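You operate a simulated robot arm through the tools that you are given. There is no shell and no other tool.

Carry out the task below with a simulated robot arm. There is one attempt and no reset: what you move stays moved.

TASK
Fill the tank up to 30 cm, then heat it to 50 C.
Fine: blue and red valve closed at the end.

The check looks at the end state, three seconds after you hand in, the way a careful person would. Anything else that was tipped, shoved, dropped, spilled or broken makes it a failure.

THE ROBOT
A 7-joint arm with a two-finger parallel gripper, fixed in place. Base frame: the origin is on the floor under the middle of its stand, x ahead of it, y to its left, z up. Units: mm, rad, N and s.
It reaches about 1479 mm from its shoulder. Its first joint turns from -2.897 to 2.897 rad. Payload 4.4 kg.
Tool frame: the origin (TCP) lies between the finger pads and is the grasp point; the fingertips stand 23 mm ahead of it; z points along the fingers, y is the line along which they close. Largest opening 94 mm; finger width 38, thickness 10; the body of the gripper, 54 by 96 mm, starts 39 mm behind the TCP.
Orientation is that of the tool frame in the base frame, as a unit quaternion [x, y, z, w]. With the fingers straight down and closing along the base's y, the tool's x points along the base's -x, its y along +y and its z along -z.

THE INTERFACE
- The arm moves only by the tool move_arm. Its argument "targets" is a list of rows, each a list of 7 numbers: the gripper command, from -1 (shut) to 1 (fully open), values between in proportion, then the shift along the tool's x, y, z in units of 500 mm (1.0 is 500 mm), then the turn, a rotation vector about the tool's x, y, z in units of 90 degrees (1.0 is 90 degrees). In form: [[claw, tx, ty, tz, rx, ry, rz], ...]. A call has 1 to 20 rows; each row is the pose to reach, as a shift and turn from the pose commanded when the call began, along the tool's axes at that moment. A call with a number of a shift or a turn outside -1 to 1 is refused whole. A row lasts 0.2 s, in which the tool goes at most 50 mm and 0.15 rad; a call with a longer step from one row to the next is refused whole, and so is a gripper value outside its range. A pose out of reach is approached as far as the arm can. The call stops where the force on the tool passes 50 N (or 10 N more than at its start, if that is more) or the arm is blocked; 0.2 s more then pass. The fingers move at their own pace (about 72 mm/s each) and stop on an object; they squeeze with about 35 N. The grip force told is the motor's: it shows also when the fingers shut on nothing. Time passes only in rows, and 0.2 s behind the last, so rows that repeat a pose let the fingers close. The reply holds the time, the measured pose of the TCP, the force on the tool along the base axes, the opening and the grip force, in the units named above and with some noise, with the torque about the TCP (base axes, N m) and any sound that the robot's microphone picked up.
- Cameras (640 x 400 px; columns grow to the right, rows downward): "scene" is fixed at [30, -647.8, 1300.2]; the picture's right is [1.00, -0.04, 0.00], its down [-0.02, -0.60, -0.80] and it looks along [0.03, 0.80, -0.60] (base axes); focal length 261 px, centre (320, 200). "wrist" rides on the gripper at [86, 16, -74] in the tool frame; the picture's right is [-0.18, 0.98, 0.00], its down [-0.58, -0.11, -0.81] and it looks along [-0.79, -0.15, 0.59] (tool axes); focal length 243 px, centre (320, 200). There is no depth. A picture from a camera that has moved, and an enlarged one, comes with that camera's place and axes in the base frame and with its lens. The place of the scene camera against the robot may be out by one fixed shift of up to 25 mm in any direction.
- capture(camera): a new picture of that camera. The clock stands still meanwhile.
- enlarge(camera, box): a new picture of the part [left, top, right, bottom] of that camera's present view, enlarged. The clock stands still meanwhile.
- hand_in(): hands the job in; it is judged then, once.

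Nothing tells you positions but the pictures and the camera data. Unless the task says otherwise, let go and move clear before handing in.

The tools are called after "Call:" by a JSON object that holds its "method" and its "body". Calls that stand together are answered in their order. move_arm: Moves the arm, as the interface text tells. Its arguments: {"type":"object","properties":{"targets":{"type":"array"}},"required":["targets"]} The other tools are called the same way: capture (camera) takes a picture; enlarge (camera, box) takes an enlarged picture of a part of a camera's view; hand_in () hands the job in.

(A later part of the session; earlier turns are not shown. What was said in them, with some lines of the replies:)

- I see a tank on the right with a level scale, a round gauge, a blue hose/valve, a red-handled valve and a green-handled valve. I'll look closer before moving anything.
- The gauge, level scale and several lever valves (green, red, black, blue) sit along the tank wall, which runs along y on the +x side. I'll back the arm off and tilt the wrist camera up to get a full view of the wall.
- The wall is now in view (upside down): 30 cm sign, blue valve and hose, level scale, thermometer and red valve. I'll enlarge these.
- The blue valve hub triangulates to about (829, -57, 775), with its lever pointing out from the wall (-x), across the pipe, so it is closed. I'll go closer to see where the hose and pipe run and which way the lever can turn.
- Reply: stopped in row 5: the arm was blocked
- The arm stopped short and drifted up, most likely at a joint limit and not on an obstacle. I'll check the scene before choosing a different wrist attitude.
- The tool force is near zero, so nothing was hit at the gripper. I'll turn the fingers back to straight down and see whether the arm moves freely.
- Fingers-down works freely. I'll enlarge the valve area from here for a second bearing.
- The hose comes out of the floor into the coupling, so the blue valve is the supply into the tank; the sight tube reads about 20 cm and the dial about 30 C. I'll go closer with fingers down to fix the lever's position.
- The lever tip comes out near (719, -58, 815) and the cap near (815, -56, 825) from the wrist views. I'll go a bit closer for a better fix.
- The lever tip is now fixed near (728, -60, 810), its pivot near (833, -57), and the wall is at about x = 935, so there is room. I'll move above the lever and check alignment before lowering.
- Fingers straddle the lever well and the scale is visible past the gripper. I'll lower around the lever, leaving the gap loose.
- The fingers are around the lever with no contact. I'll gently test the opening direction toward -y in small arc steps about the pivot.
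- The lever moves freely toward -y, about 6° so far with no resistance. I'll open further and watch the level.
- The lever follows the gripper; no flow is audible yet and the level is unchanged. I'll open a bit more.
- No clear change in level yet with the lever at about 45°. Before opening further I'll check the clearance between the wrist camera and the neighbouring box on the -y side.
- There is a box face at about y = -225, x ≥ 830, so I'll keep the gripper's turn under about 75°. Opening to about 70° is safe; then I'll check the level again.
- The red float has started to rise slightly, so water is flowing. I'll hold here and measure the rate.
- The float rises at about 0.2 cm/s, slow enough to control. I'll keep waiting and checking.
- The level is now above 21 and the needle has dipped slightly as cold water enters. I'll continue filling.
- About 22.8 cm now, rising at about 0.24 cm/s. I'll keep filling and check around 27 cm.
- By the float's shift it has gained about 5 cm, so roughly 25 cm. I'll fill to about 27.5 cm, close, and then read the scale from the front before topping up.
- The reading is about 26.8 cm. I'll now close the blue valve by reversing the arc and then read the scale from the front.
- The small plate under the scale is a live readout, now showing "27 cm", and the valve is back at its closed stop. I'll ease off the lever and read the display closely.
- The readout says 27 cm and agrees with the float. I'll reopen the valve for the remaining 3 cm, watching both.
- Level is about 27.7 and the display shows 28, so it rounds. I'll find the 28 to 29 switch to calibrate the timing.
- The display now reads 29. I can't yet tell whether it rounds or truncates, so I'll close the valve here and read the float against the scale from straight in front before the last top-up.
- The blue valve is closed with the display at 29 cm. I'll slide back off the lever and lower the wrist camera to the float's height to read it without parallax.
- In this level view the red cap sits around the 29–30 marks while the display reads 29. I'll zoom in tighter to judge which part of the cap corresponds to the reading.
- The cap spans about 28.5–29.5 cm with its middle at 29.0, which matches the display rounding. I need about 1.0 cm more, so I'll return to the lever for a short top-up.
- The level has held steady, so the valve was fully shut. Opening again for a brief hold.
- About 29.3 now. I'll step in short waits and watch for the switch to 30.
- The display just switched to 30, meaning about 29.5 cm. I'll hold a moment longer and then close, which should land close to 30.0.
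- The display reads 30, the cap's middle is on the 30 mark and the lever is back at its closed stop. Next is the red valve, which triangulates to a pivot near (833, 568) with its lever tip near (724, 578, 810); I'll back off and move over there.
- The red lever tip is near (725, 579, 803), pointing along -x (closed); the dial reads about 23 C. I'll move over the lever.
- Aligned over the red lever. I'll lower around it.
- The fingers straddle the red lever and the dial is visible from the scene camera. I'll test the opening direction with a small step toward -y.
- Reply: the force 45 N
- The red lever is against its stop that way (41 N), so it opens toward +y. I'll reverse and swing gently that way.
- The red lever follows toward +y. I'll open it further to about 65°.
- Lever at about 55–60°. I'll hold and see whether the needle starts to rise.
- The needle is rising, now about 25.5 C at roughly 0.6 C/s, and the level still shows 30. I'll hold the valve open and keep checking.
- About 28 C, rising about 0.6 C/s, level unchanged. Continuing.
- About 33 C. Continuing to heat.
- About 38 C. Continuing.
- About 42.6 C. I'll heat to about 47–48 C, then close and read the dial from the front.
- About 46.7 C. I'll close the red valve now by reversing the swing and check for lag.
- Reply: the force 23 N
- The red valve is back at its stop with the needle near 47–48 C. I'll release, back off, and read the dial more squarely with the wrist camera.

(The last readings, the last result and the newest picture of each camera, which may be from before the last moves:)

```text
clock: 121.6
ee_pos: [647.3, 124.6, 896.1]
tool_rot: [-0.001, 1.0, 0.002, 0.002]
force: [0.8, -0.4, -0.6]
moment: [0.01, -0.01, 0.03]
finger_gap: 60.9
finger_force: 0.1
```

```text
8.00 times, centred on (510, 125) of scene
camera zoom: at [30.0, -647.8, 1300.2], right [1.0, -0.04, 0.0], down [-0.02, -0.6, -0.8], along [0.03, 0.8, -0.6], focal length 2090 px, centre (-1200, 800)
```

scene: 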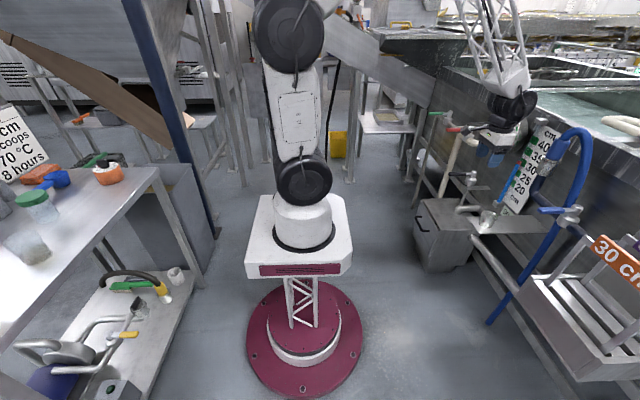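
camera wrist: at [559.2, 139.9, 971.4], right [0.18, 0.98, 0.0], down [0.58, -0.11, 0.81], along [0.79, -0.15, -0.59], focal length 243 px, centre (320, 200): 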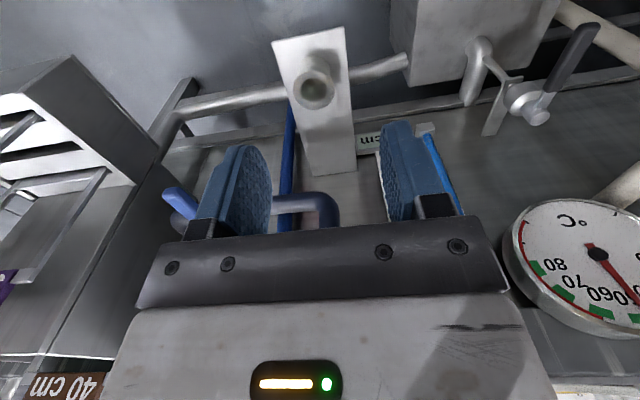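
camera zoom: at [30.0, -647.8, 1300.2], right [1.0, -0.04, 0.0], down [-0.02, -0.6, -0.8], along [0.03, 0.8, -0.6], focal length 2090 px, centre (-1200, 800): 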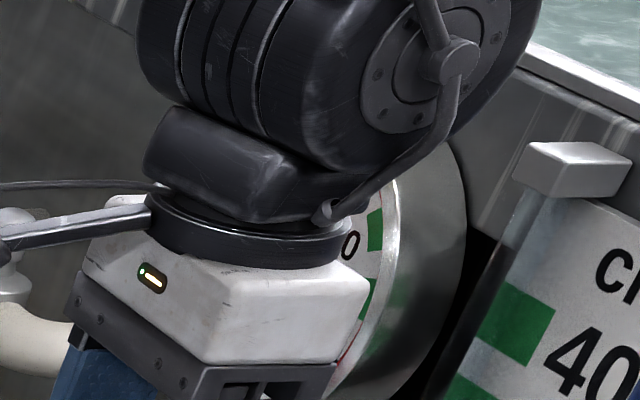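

The dial is cut at the picture's edge; I'll back away 110 mm so it is fully in view.

Call:
{"method": "move_arm", "body": {"targets": [[0.3, 0.09, 0.0, 0, 0, 0, 0], [0.3, 0.18, 0.02, 0.0, 0, 0, 0], [0.3, 0.24, 0.04, 0.0, 0, 0, 0], [0.3, 0.24, 0.04, 0.0, 0, 0, 0]]}}

Call:
{"method": "enlarge", "body": {"camera": "wrist", "box": [480, 180, 640, 340]}}

Call:
{"method": "capture", "body": {"camera": "wrist"}}

Call:
{"method": "enlarge", "body": {"camera": "scene", "box": [480, 100, 540, 150]}}

```text
clock: 122.6
ee_pos: [527.2, 146.2, 896.2]
tool_rot: [0.0, 1.0, 0.002, 0.001]
force: [-0.5, -0.5, -0.4]
moment: [-0.01, -0.01, 0.0]
finger_gap: 61.0
finger_force: 0.1
```

```text
2.50 times, centred on (560, 260) of wrist
camera zoom: at [438.8, 161.6, 970.9], right [0.18, 0.98, 0.0], down [0.58, -0.11, 0.81], along [0.79, -0.15, -0.59], focal length 606 px, centre (-280, 50)
```

zoom: 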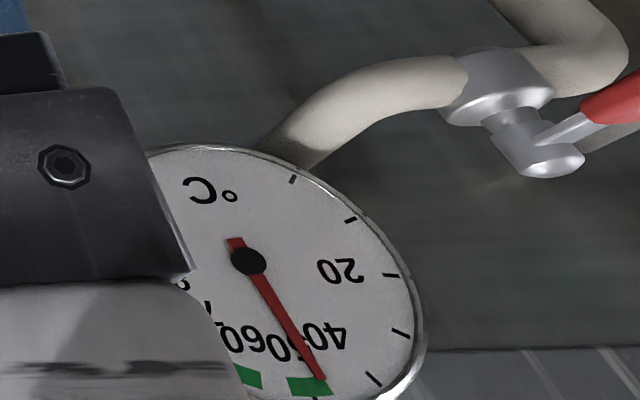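

```text
taken
camera wrist: at [438.8, 161.6, 970.9], right [0.18, 0.98, 0.0], down [0.58, -0.11, 0.81], along [0.79, -0.15, -0.59], focal length 243 px, centre (320, 200)
```

wrist: 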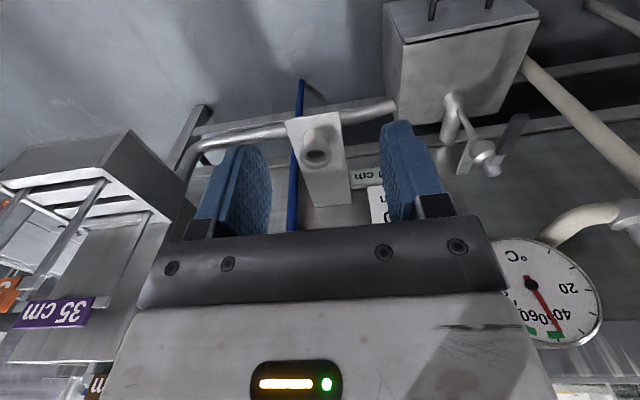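

```text
8.00 times, centred on (510, 125) of scene
camera zoom: at [30.0, -647.8, 1300.2], right [1.0, -0.04, 0.0], down [-0.02, -0.6, -0.8], along [0.03, 0.8, -0.6], focal length 2090 px, centre (-1200, 800)
```

zoom: 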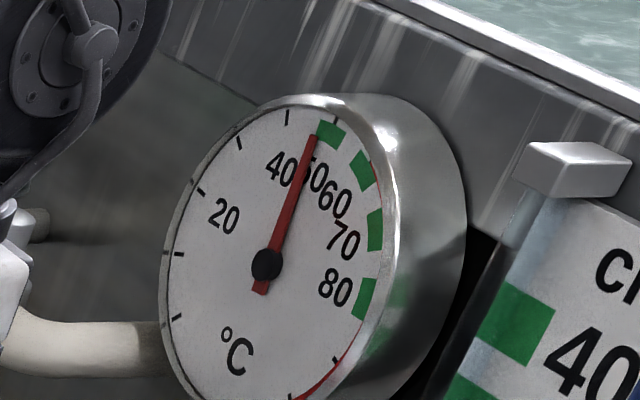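

The needle has held steady since closing (no lag), at roughly 47.5 C by both views, and the float still shows 30. I need about 2.5 C more, so I'll go back to the red lever.

Call:
{"method": "move_arm", "body": {"targets": [[0.3, 0, 0.09, 0, 0, 0, 0], [0.3, 0, 0.18, 0, 0, 0, 0], [0.3, 0, 0.27, 0, 0, 0, 0], [0.3, 0, 0.36, 0, 0, 0, 0], [0.3, 0, 0.45, 0, 0, 0, 0], [0.3, 0, 0.54, 0, 0, 0, 0], [0.3, 0, 0.63, 0, 0, 0, 0], [0.3, 0, 0.72, 0, 0, 0, 0], [0.3, 0, 0.81, 0, 0, 0, 0], [0.3, -0.04, 0.866, 0, 0, 0, 0], [0.3, -0.12, 0.866, 0, 0, 0, 0], [0.3, -0.2, 0.866, 0, 0, 0, 0], [0.3, -0.28, 0.866, 0.02, 0, 0, 0], [0.3, -0.36, 0.866, 0.04, 0, 0, 0], [0.3, -0.42, 0.866, 0.05, 0, 0, 0], [0.3, -0.448, 0.866, 0.05, 0, 0, 0], [0.3, -0.448, 0.866, 0.05, 0, 0, 0]]}}

Call:
{"method": "capture", "body": {"camera": "wrist"}}

Call:
{"method": "enlarge", "body": {"camera": "scene", "box": [480, 100, 540, 150]}}

```text
clock: 126.2
ee_pos: [754.0, 579.4, 873.6]
tool_rot: [0.0, 1.0, 0.001, 0.001]
force: [0.7, 0.3, 0.6]
moment: [0.01, 0.01, 0.04]
finger_gap: 60.9
finger_force: 0.0
```

```text
taken
camera wrist: at [665.8, 595.0, 947.9], right [0.18, 0.98, 0.0], down [0.58, -0.11, 0.81], along [0.79, -0.15, -0.59], focal length 243 px, centre (320, 200)
```

wrist: 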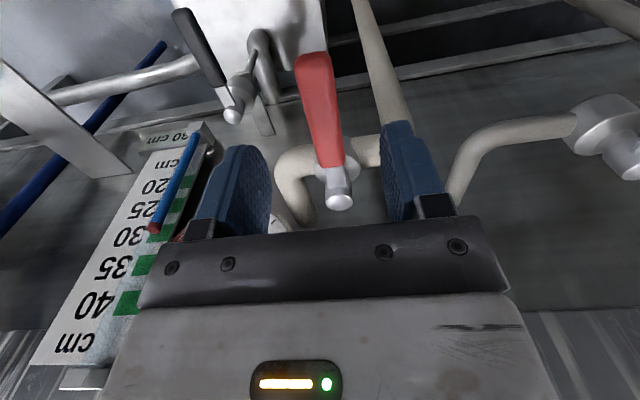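

```text
8.00 times, centred on (510, 125) of scene
camera zoom: at [30.0, -647.8, 1300.2], right [1.0, -0.04, 0.0], down [-0.02, -0.6, -0.8], along [0.03, 0.8, -0.6], focal length 2090 px, centre (-1200, 800)
```

zoom: 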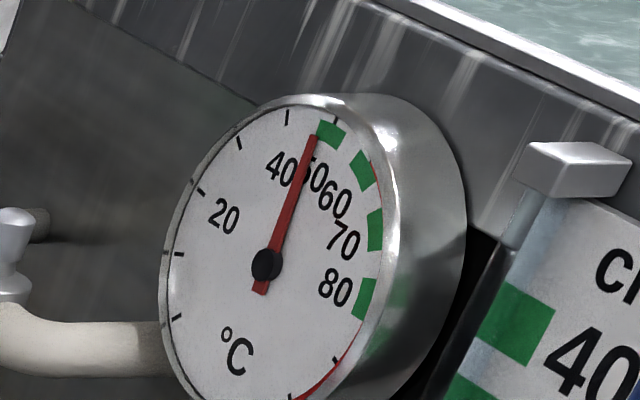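

Call:
{"method": "move_arm", "body": {"targets": [[0.3, 0.006, 0, 0.06, 0, 0, 0], [0.2, 0.008, 0, 0.1, 0, 0, 0], [0.0, 0.008, 0, 0.132, 0, 0, 0], [-0.3, 0.008, 0, 0.132, 0, 0, 0], [-0.3, 0.008, 0, 0.132, 0, 0, 0]]}}

Call:
{"method": "capture", "body": {"camera": "wrist"}}

```text
clock: 127.4
ee_pos: [748.0, 579.9, 807.1]
tool_rot: [0.0, 1.0, 0.001, 0.001]
force: [-0.2, -0.9, 0.2]
moment: [0.0, -0.01, 0.03]
finger_gap: 32.7
finger_force: 0.0
```

```text
taken
camera wrist: at [659.9, 595.4, 882.3], right [0.18, 0.98, 0.0], down [0.58, -0.11, 0.81], along [0.79, -0.15, -0.59], focal length 243 px, centre (320, 200)
```

wrist: 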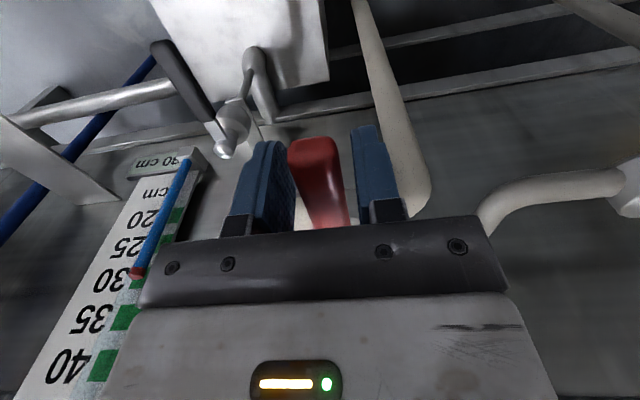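

The lever is between the fingers. Opening toward +y again for a short heat.

Call:
{"method": "move_arm", "body": {"targets": [[-0.3, -0.0016, 0.0234, 0, 0, 0, 0.089], [-0.3, -0.0065, 0.0463, 0, 0, 0, 0.178], [-0.3, -0.0145, 0.0683, 0, 0, 0, 0.267], [-0.3, -0.0255, 0.089, 0, 0, 0, 0.356], [-0.3, -0.0393, 0.108, 0, 0, 0, 0.444], [-0.3, -0.0556, 0.1248, 0, 0, 0, 0.533], [-0.3, -0.0741, 0.1393, 0, 0, 0, 0.622], [-0.3, -0.0944, 0.151, 0, 0, 0, 0.711], [-0.3, -0.1133, 0.1588, 0, 0, 0, 0.789], [-0.3, -0.1133, 0.1588, 0, 0, 0, 0.789], [-0.3, -0.1133, 0.1588, 0, 0, 0, 0.789], [-0.3, -0.1133, 0.1588, 0, 0, 0, 0.789]]}}

Call:
{"method": "enlarge", "body": {"camera": "scene", "box": [480, 100, 540, 150]}}

```text
clock: 130.0
ee_pos: [803.1, 658.6, 806.7]
tool_rot: [0.581, 0.814, 0.0, 0.0]
force: [-0.3, -0.4, 0.7]
moment: [-0.02, 0.03, -0.02]
finger_gap: 32.9
finger_force: 0.0
```

```text
8.00 times, centred on (510, 125) of scene
camera zoom: at [30.0, -647.8, 1300.2], right [1.0, -0.04, 0.0], down [-0.02, -0.6, -0.8], along [0.03, 0.8, -0.6], focal length 2090 px, centre (-1200, 800)
```

zoom: 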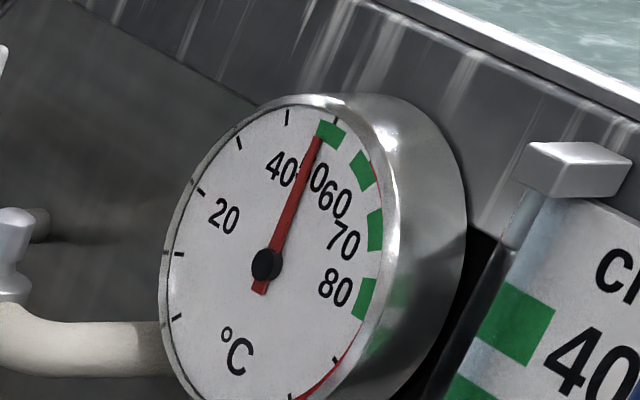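

Call:
{"method": "move_arm", "body": {"targets": [[-0.3, 0, 0, 0, 0, 0, 0], [-0.3, 0, 0, 0, 0, 0, 0], [-0.3, 0, 0, 0, 0, 0, 0], [-0.3, 0, 0, 0, 0, 0, 0], [-0.3, 0, 0, 0, 0, 0, 0], [-0.3, 0, 0, 0, 0, 0, 0]]}}

Call:
{"method": "enlarge", "body": {"camera": "scene", "box": [480, 100, 540, 150]}}

Call:
{"method": "enlarge", "body": {"camera": "scene", "box": [500, 110, 525, 135]}}

```text
clock: 131.4
ee_pos: [802.0, 660.1, 807.5]
tool_rot: [0.581, 0.814, 0.001, 0.001]
force: [0.3, -0.2, 0.6]
moment: [0.02, -0.04, 0.01]
finger_gap: 33.0
finger_force: 0.0
```

```text
8.00 times, centred on (510, 125) of scene
camera zoom: at [30.0, -647.8, 1300.2], right [1.0, -0.04, 0.0], down [-0.02, -0.6, -0.8], along [0.03, 0.8, -0.6], focal length 2090 px, centre (-1200, 800)
```

zoom: 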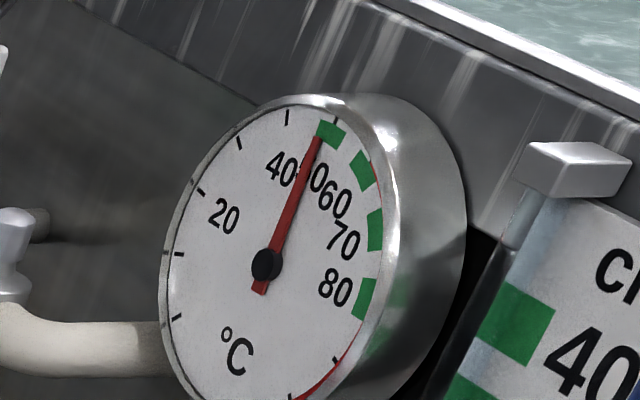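

```text
16.00 times, centred on (512, 122) of scene
camera zoom: at [30.0, -647.8, 1300.2], right [1.0, -0.04, 0.0], down [-0.02, -0.6, -0.8], along [0.03, 0.8, -0.6], focal length 4179 px, centre (-2760, 1440)
```

zoom: 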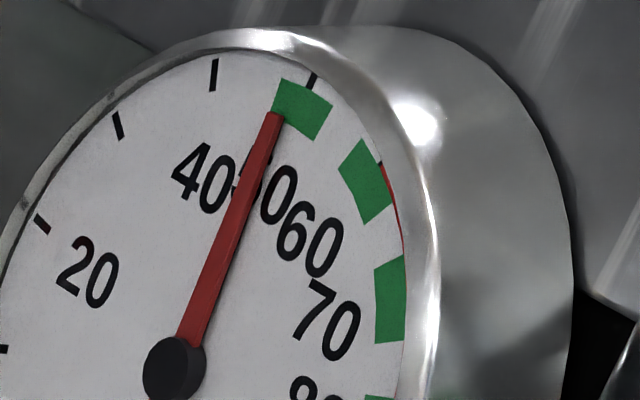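

By the enlarged dial the needle is at about 49 C. I'll hold 0.6 s more and then close, which should settle near 50.

Call:
{"method": "move_arm", "body": {"targets": [[-0.3, 0, 0, 0, 0, 0, 0], [-0.3, 0, 0, 0, 0, 0, 0], [-0.3, 0, 0, 0, 0, 0, 0], [-0.3, -0.0016, -0.0234, 0, 0, 0, -0.089], [-0.3, -0.0065, -0.0463, 0, 0, 0, -0.178], [-0.3, -0.0145, -0.0683, 0, 0, 0, -0.267], [-0.3, -0.0255, -0.089, 0, 0, 0, -0.356], [-0.3, -0.0393, -0.108, 0, 0, 0, -0.444], [-0.3, -0.0556, -0.1248, 0, 0, 0, -0.533], [-0.3, -0.0741, -0.1393, 0, 0, 0, -0.622], [-0.3, -0.0944, -0.151, 0, 0, 0, -0.711], [-0.3, -0.1133, -0.1588, 0, 0, 0, -0.789], [-0.3, -0.1245, -0.1623, 0, 0, 0, -0.833], [-0.3, -0.1302, -0.1637, 0, 0, 0, -0.856]]}}

Call:
{"method": "capture", "body": {"camera": "wrist"}}

Call:
{"method": "enlarge", "body": {"camera": "scene", "box": [500, 110, 525, 135]}}

Call:
{"method": "enlarge", "body": {"camera": "scene", "box": [480, 100, 540, 150]}}

```text
clock: 134.4
ee_pos: [748.3, 571.9, 806.4]
tool_rot: [-0.054, 0.999, 0.001, 0.002]
force: [6.5, 20.4, -6.7]
moment: [-0.03, -0.29, -0.56]
finger_gap: 41.6
finger_force: 9.3
```

```text
taken
camera wrist: at [658.2, 577.4, 881.3], right [0.08, 1.0, 0.0], down [0.59, -0.05, 0.81], along [0.81, -0.06, -0.59], focal length 243 px, centre (320, 200)
```

wrist: 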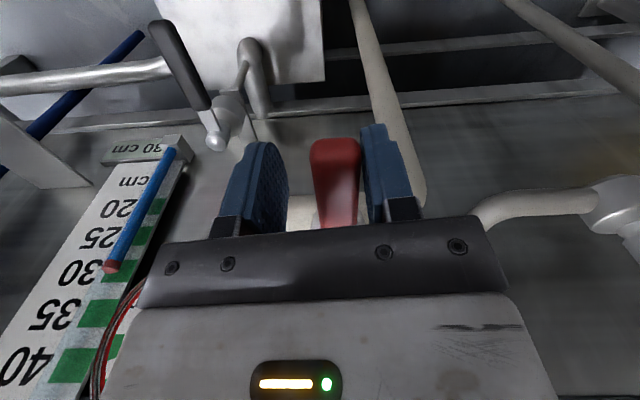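

```text
16.00 times, centred on (512, 122) of scene
camera zoom: at [30.0, -647.8, 1300.2], right [1.0, -0.04, 0.0], down [-0.02, -0.6, -0.8], along [0.03, 0.8, -0.6], focal length 4179 px, centre (-2760, 1440)
```

zoom: 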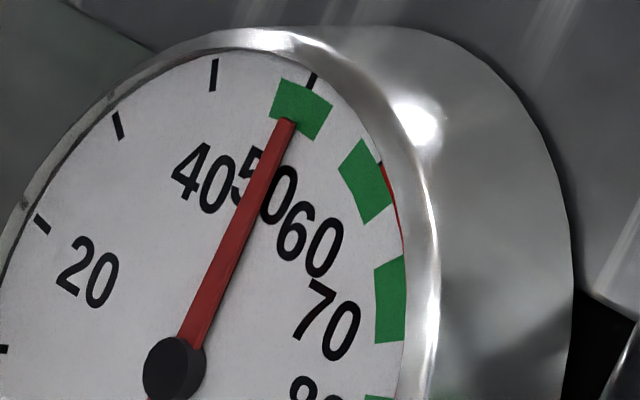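

```text
8.00 times, centred on (510, 125) of scene
camera zoom: at [30.0, -647.8, 1300.2], right [1.0, -0.04, 0.0], down [-0.02, -0.6, -0.8], along [0.03, 0.8, -0.6], focal length 2090 px, centre (-1200, 800)
```

zoom: 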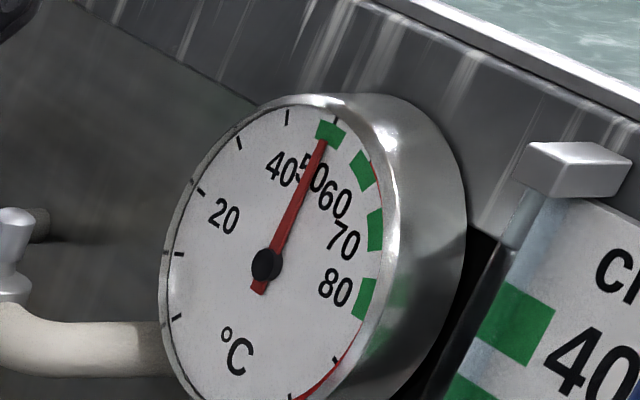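

The red valve is shut at its stop. I'll let go, back off and view the dial from straight in front and above (50 is at the top of the dial) for a clean reading.

Call:
{"method": "move_arm", "body": {"targets": [[-0.1, -0.001, 0.0176, 0, 0, 0, 0.067], [0.3, -0.001, 0.0176, 0, 0, 0, 0.067], [0.3, 0.08, 0.026, 0, 0, 0, 0.067], [0.3, 0.17, 0.0354, 0, 0, 0, 0.067], [0.3, 0.236, 0.042, -0.02, 0, 0, 0.067], [0.3, 0.236, 0.02, -0.1, 0, 0, 0.067], [0.3, 0.236, -0.04, -0.16, 0, 0, 0.067], [0.3, 0.236, -0.1, -0.22, 0, 0, 0.067], [0.3, 0.236, -0.16, -0.28, 0, 0, 0.067], [0.3, 0.236, -0.22, -0.34, 0, 0, 0.067], [0.3, 0.236, -0.28, -0.4, 0, 0, 0.067], [0.3, 0.236, -0.311, -0.48, 0, 0, 0.067], [0.3, 0.236, -0.311, -0.48, 0, 0, 0.067]]}}

Call:
{"method": "capture", "body": {"camera": "wrist"}}

Call:
{"method": "enlarge", "body": {"camera": "wrist", "box": [270, 100, 430, 240]}}

Call:
{"method": "enlarge", "body": {"camera": "scene", "box": [500, 110, 525, 135]}}

```text
clock: 137.2
ee_pos: [644.0, 402.0, 1047.7]
tool_rot: [0.0, 1.0, 0.001, 0.001]
force: [0.4, -0.1, 1.1]
moment: [-0.02, -0.03, 0.0]
finger_gap: 61.0
finger_force: 0.0
```

```text
taken
camera wrist: at [556.8, 418.0, 1122.2], right [0.18, 0.98, 0.0], down [0.58, -0.11, 0.81], along [0.79, -0.15, -0.59], focal length 243 px, centre (320, 200)
```

wrist: 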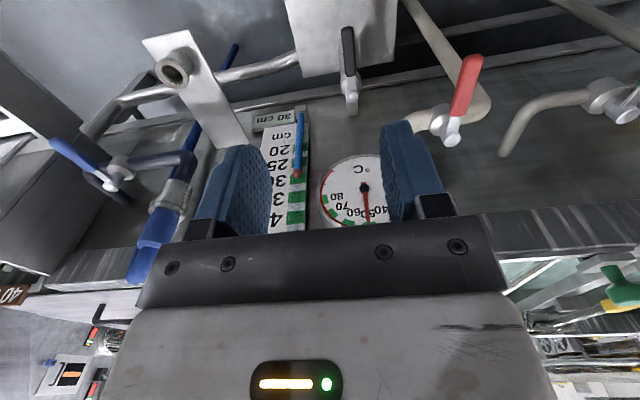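

```text
2.86 times, centred on (350, 170) of wrist
camera zoom: at [556.8, 418.0, 1122.2], right [0.18, 0.98, 0.0], down [0.58, -0.11, 0.81], along [0.79, -0.15, -0.59], focal length 693 px, centre (234, 286)
```

zoom: 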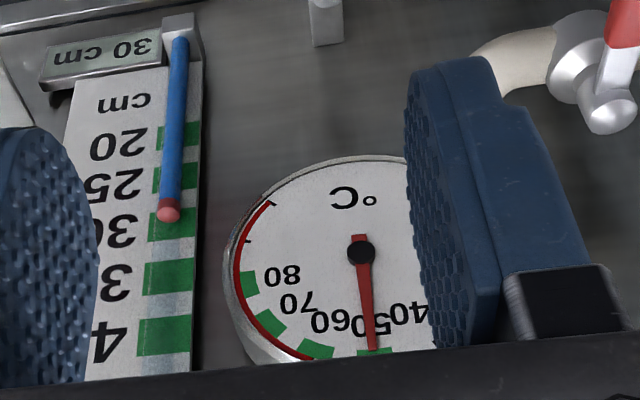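

```text
16.00 times, centred on (512, 122) of scene
camera zoom: at [30.0, -647.8, 1300.2], right [1.0, -0.04, 0.0], down [-0.02, -0.6, -0.8], along [0.03, 0.8, -0.6], focal length 4179 px, centre (-2760, 1440)
```

zoom: 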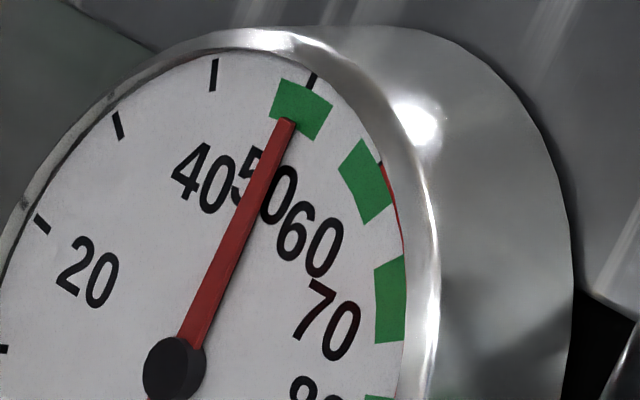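

From the front the needle tip sits in the middle of the 50 block. I'll zoom in once more and check the display and both levers.

Call:
{"method": "enlarge", "body": {"camera": "wrist", "box": [345, 170, 395, 225]}}

Call:
{"method": "enlarge", "body": {"camera": "scene", "box": [490, 190, 590, 240]}}

Call:
{"method": "enlarge", "body": {"camera": "scene", "box": [410, 90, 530, 190]}}

Call:
{"method": "capture", "body": {"camera": "scene"}}

```text
7.27 times, centred on (370, 198) of wrist
camera zoom: at [556.8, 418.0, 1122.2], right [0.18, 0.98, 0.0], down [0.58, -0.11, 0.81], along [0.79, -0.15, -0.59], focal length 1764 px, centre (-44, 218)
```

zoom: 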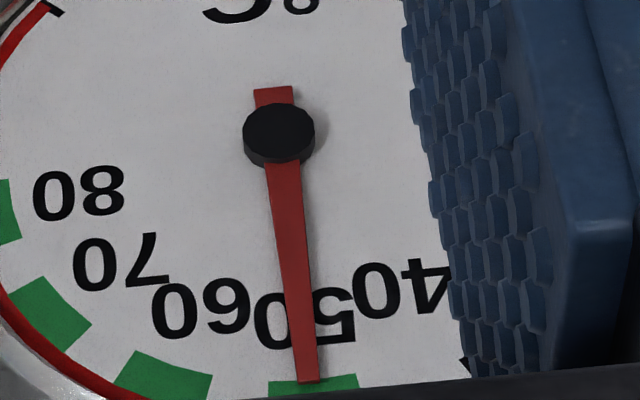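

```text
6.40 times, centred on (540, 215) of scene
camera zoom: at [30.0, -647.8, 1300.2], right [1.0, -0.04, 0.0], down [-0.02, -0.6, -0.8], along [0.03, 0.8, -0.6], focal length 1672 px, centre (-1088, 104)
```

zoom: 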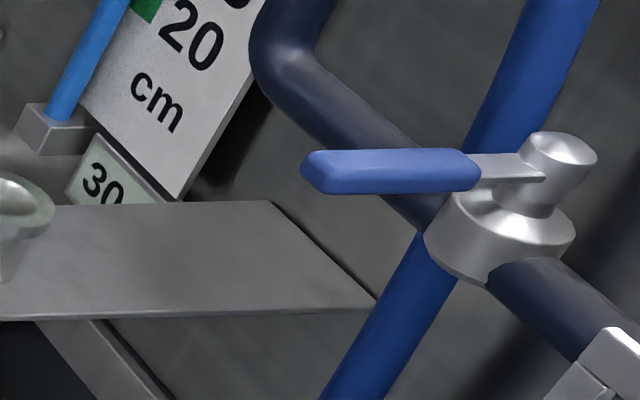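

```text
4.00 times, centred on (470, 140) of scene
camera zoom: at [30.0, -647.8, 1300.2], right [1.0, -0.04, 0.0], down [-0.02, -0.6, -0.8], along [0.03, 0.8, -0.6], focal length 1045 px, centre (-280, 440)
```

zoom: 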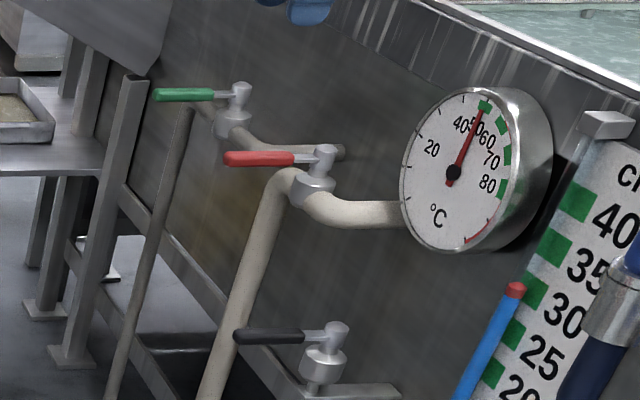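

```text
taken
```

scene: 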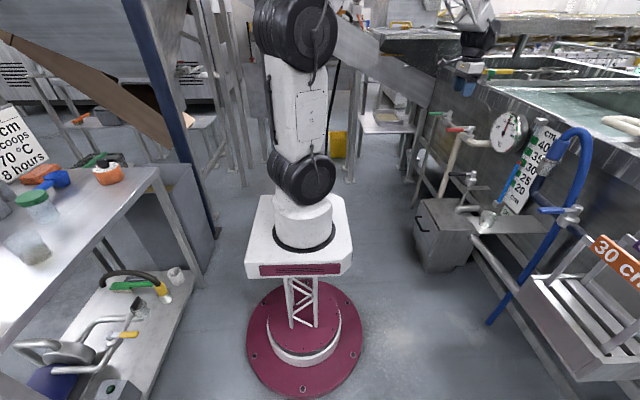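

Needle is on 50, display reads 30 cm, and the blue and red levers are back where they started (closed); black and green are untouched. I'll move the arm clear and do a final check.

Call:
{"method": "move_arm", "body": {"targets": [[1, 0.08, 0, 0, 0, 0, 0], [1, 0.16, 0, 0, 0, 0, 0], [1, 0.24, 0, 0, 0, 0, 0], [1, 0.3, 0, 0, 0, 0, 0], [1, 0.3, 0, 0, 0, 0, 0], [1, 0.3, 0, 0, 0, 0, 0]]}}

Call:
{"method": "capture", "body": {"camera": "scene"}}

Call:
{"method": "enlarge", "body": {"camera": "scene", "box": [500, 110, 525, 135]}}

Call:
{"method": "enlarge", "body": {"camera": "scene", "box": [490, 150, 550, 220]}}

Call:
{"method": "capture", "body": {"camera": "wrist"}}

```text
clock: 138.6
ee_pos: [496.2, 404.4, 1045.2]
tool_rot: [0.0, 1.0, 0.001, 0.001]
force: [-0.2, 0.0, 0.4]
moment: [-0.04, 0.05, -0.01]
finger_gap: 94.0
finger_force: 0.0
```

```text
taken
```

scene: 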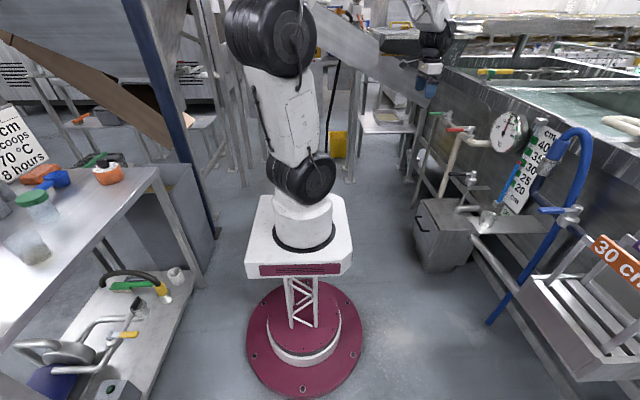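

```text
16.00 times, centred on (512, 122) of scene
camera zoom: at [30.0, -647.8, 1300.2], right [1.0, -0.04, 0.0], down [-0.02, -0.6, -0.8], along [0.03, 0.8, -0.6], focal length 4179 px, centre (-2760, 1440)
```

zoom: 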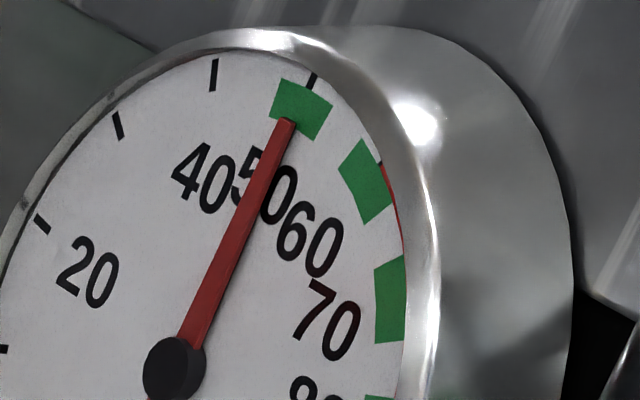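

```text
5.71 times, centred on (520, 185) of scene
camera zoom: at [30.0, -647.8, 1300.2], right [1.0, -0.04, 0.0], down [-0.02, -0.6, -0.8], along [0.03, 0.8, -0.6], focal length 1493 px, centre (-823, 286)
```

zoom: 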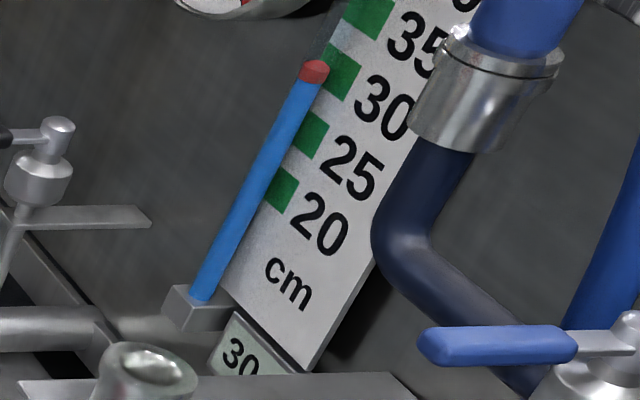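

```text
taken
camera wrist: at [408.4, 419.7, 1120.5], right [0.18, 0.98, 0.0], down [0.58, -0.11, 0.81], along [0.79, -0.15, -0.59], focal length 243 px, centre (320, 200)
```

wrist: 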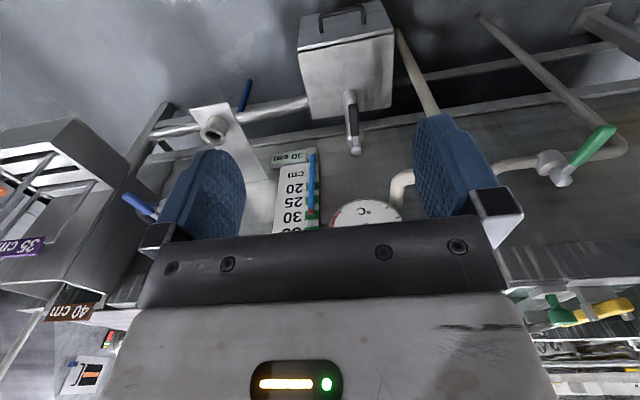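

The level reads 30 cm and the needle is steady on 50 C. The blue and red valves are closed, nothing else was moved, and the arm is clear, so I'm handing in.

Call:
{"method": "hand_in", "body": {}}

```text
The job is handed in.
```

The tank is filled to 30 cm and heated to 50 °C, with the blue and red valves both closed. I've handed the job in, but no result has come back yet.

- **Level:** the display reads 30 cm, and the middle of the float's red cap lines up with the 30 mark. The display only shows whole centimetres, so the level could be a few millimetres off.
- **Temperature:** seen from the front, the needle sits in the middle of the 50 block, at about 50.3 °C by my estimate. It stayed steady for about four seconds after I closed the red valve.
- **Valves:** both levers were pushed back to their closed stops and are in their starting positions. I did not touch the black or green valves.
- **Other:** I saw no spills and nothing knocked out of place. The arm has let go and is clear of the tank.
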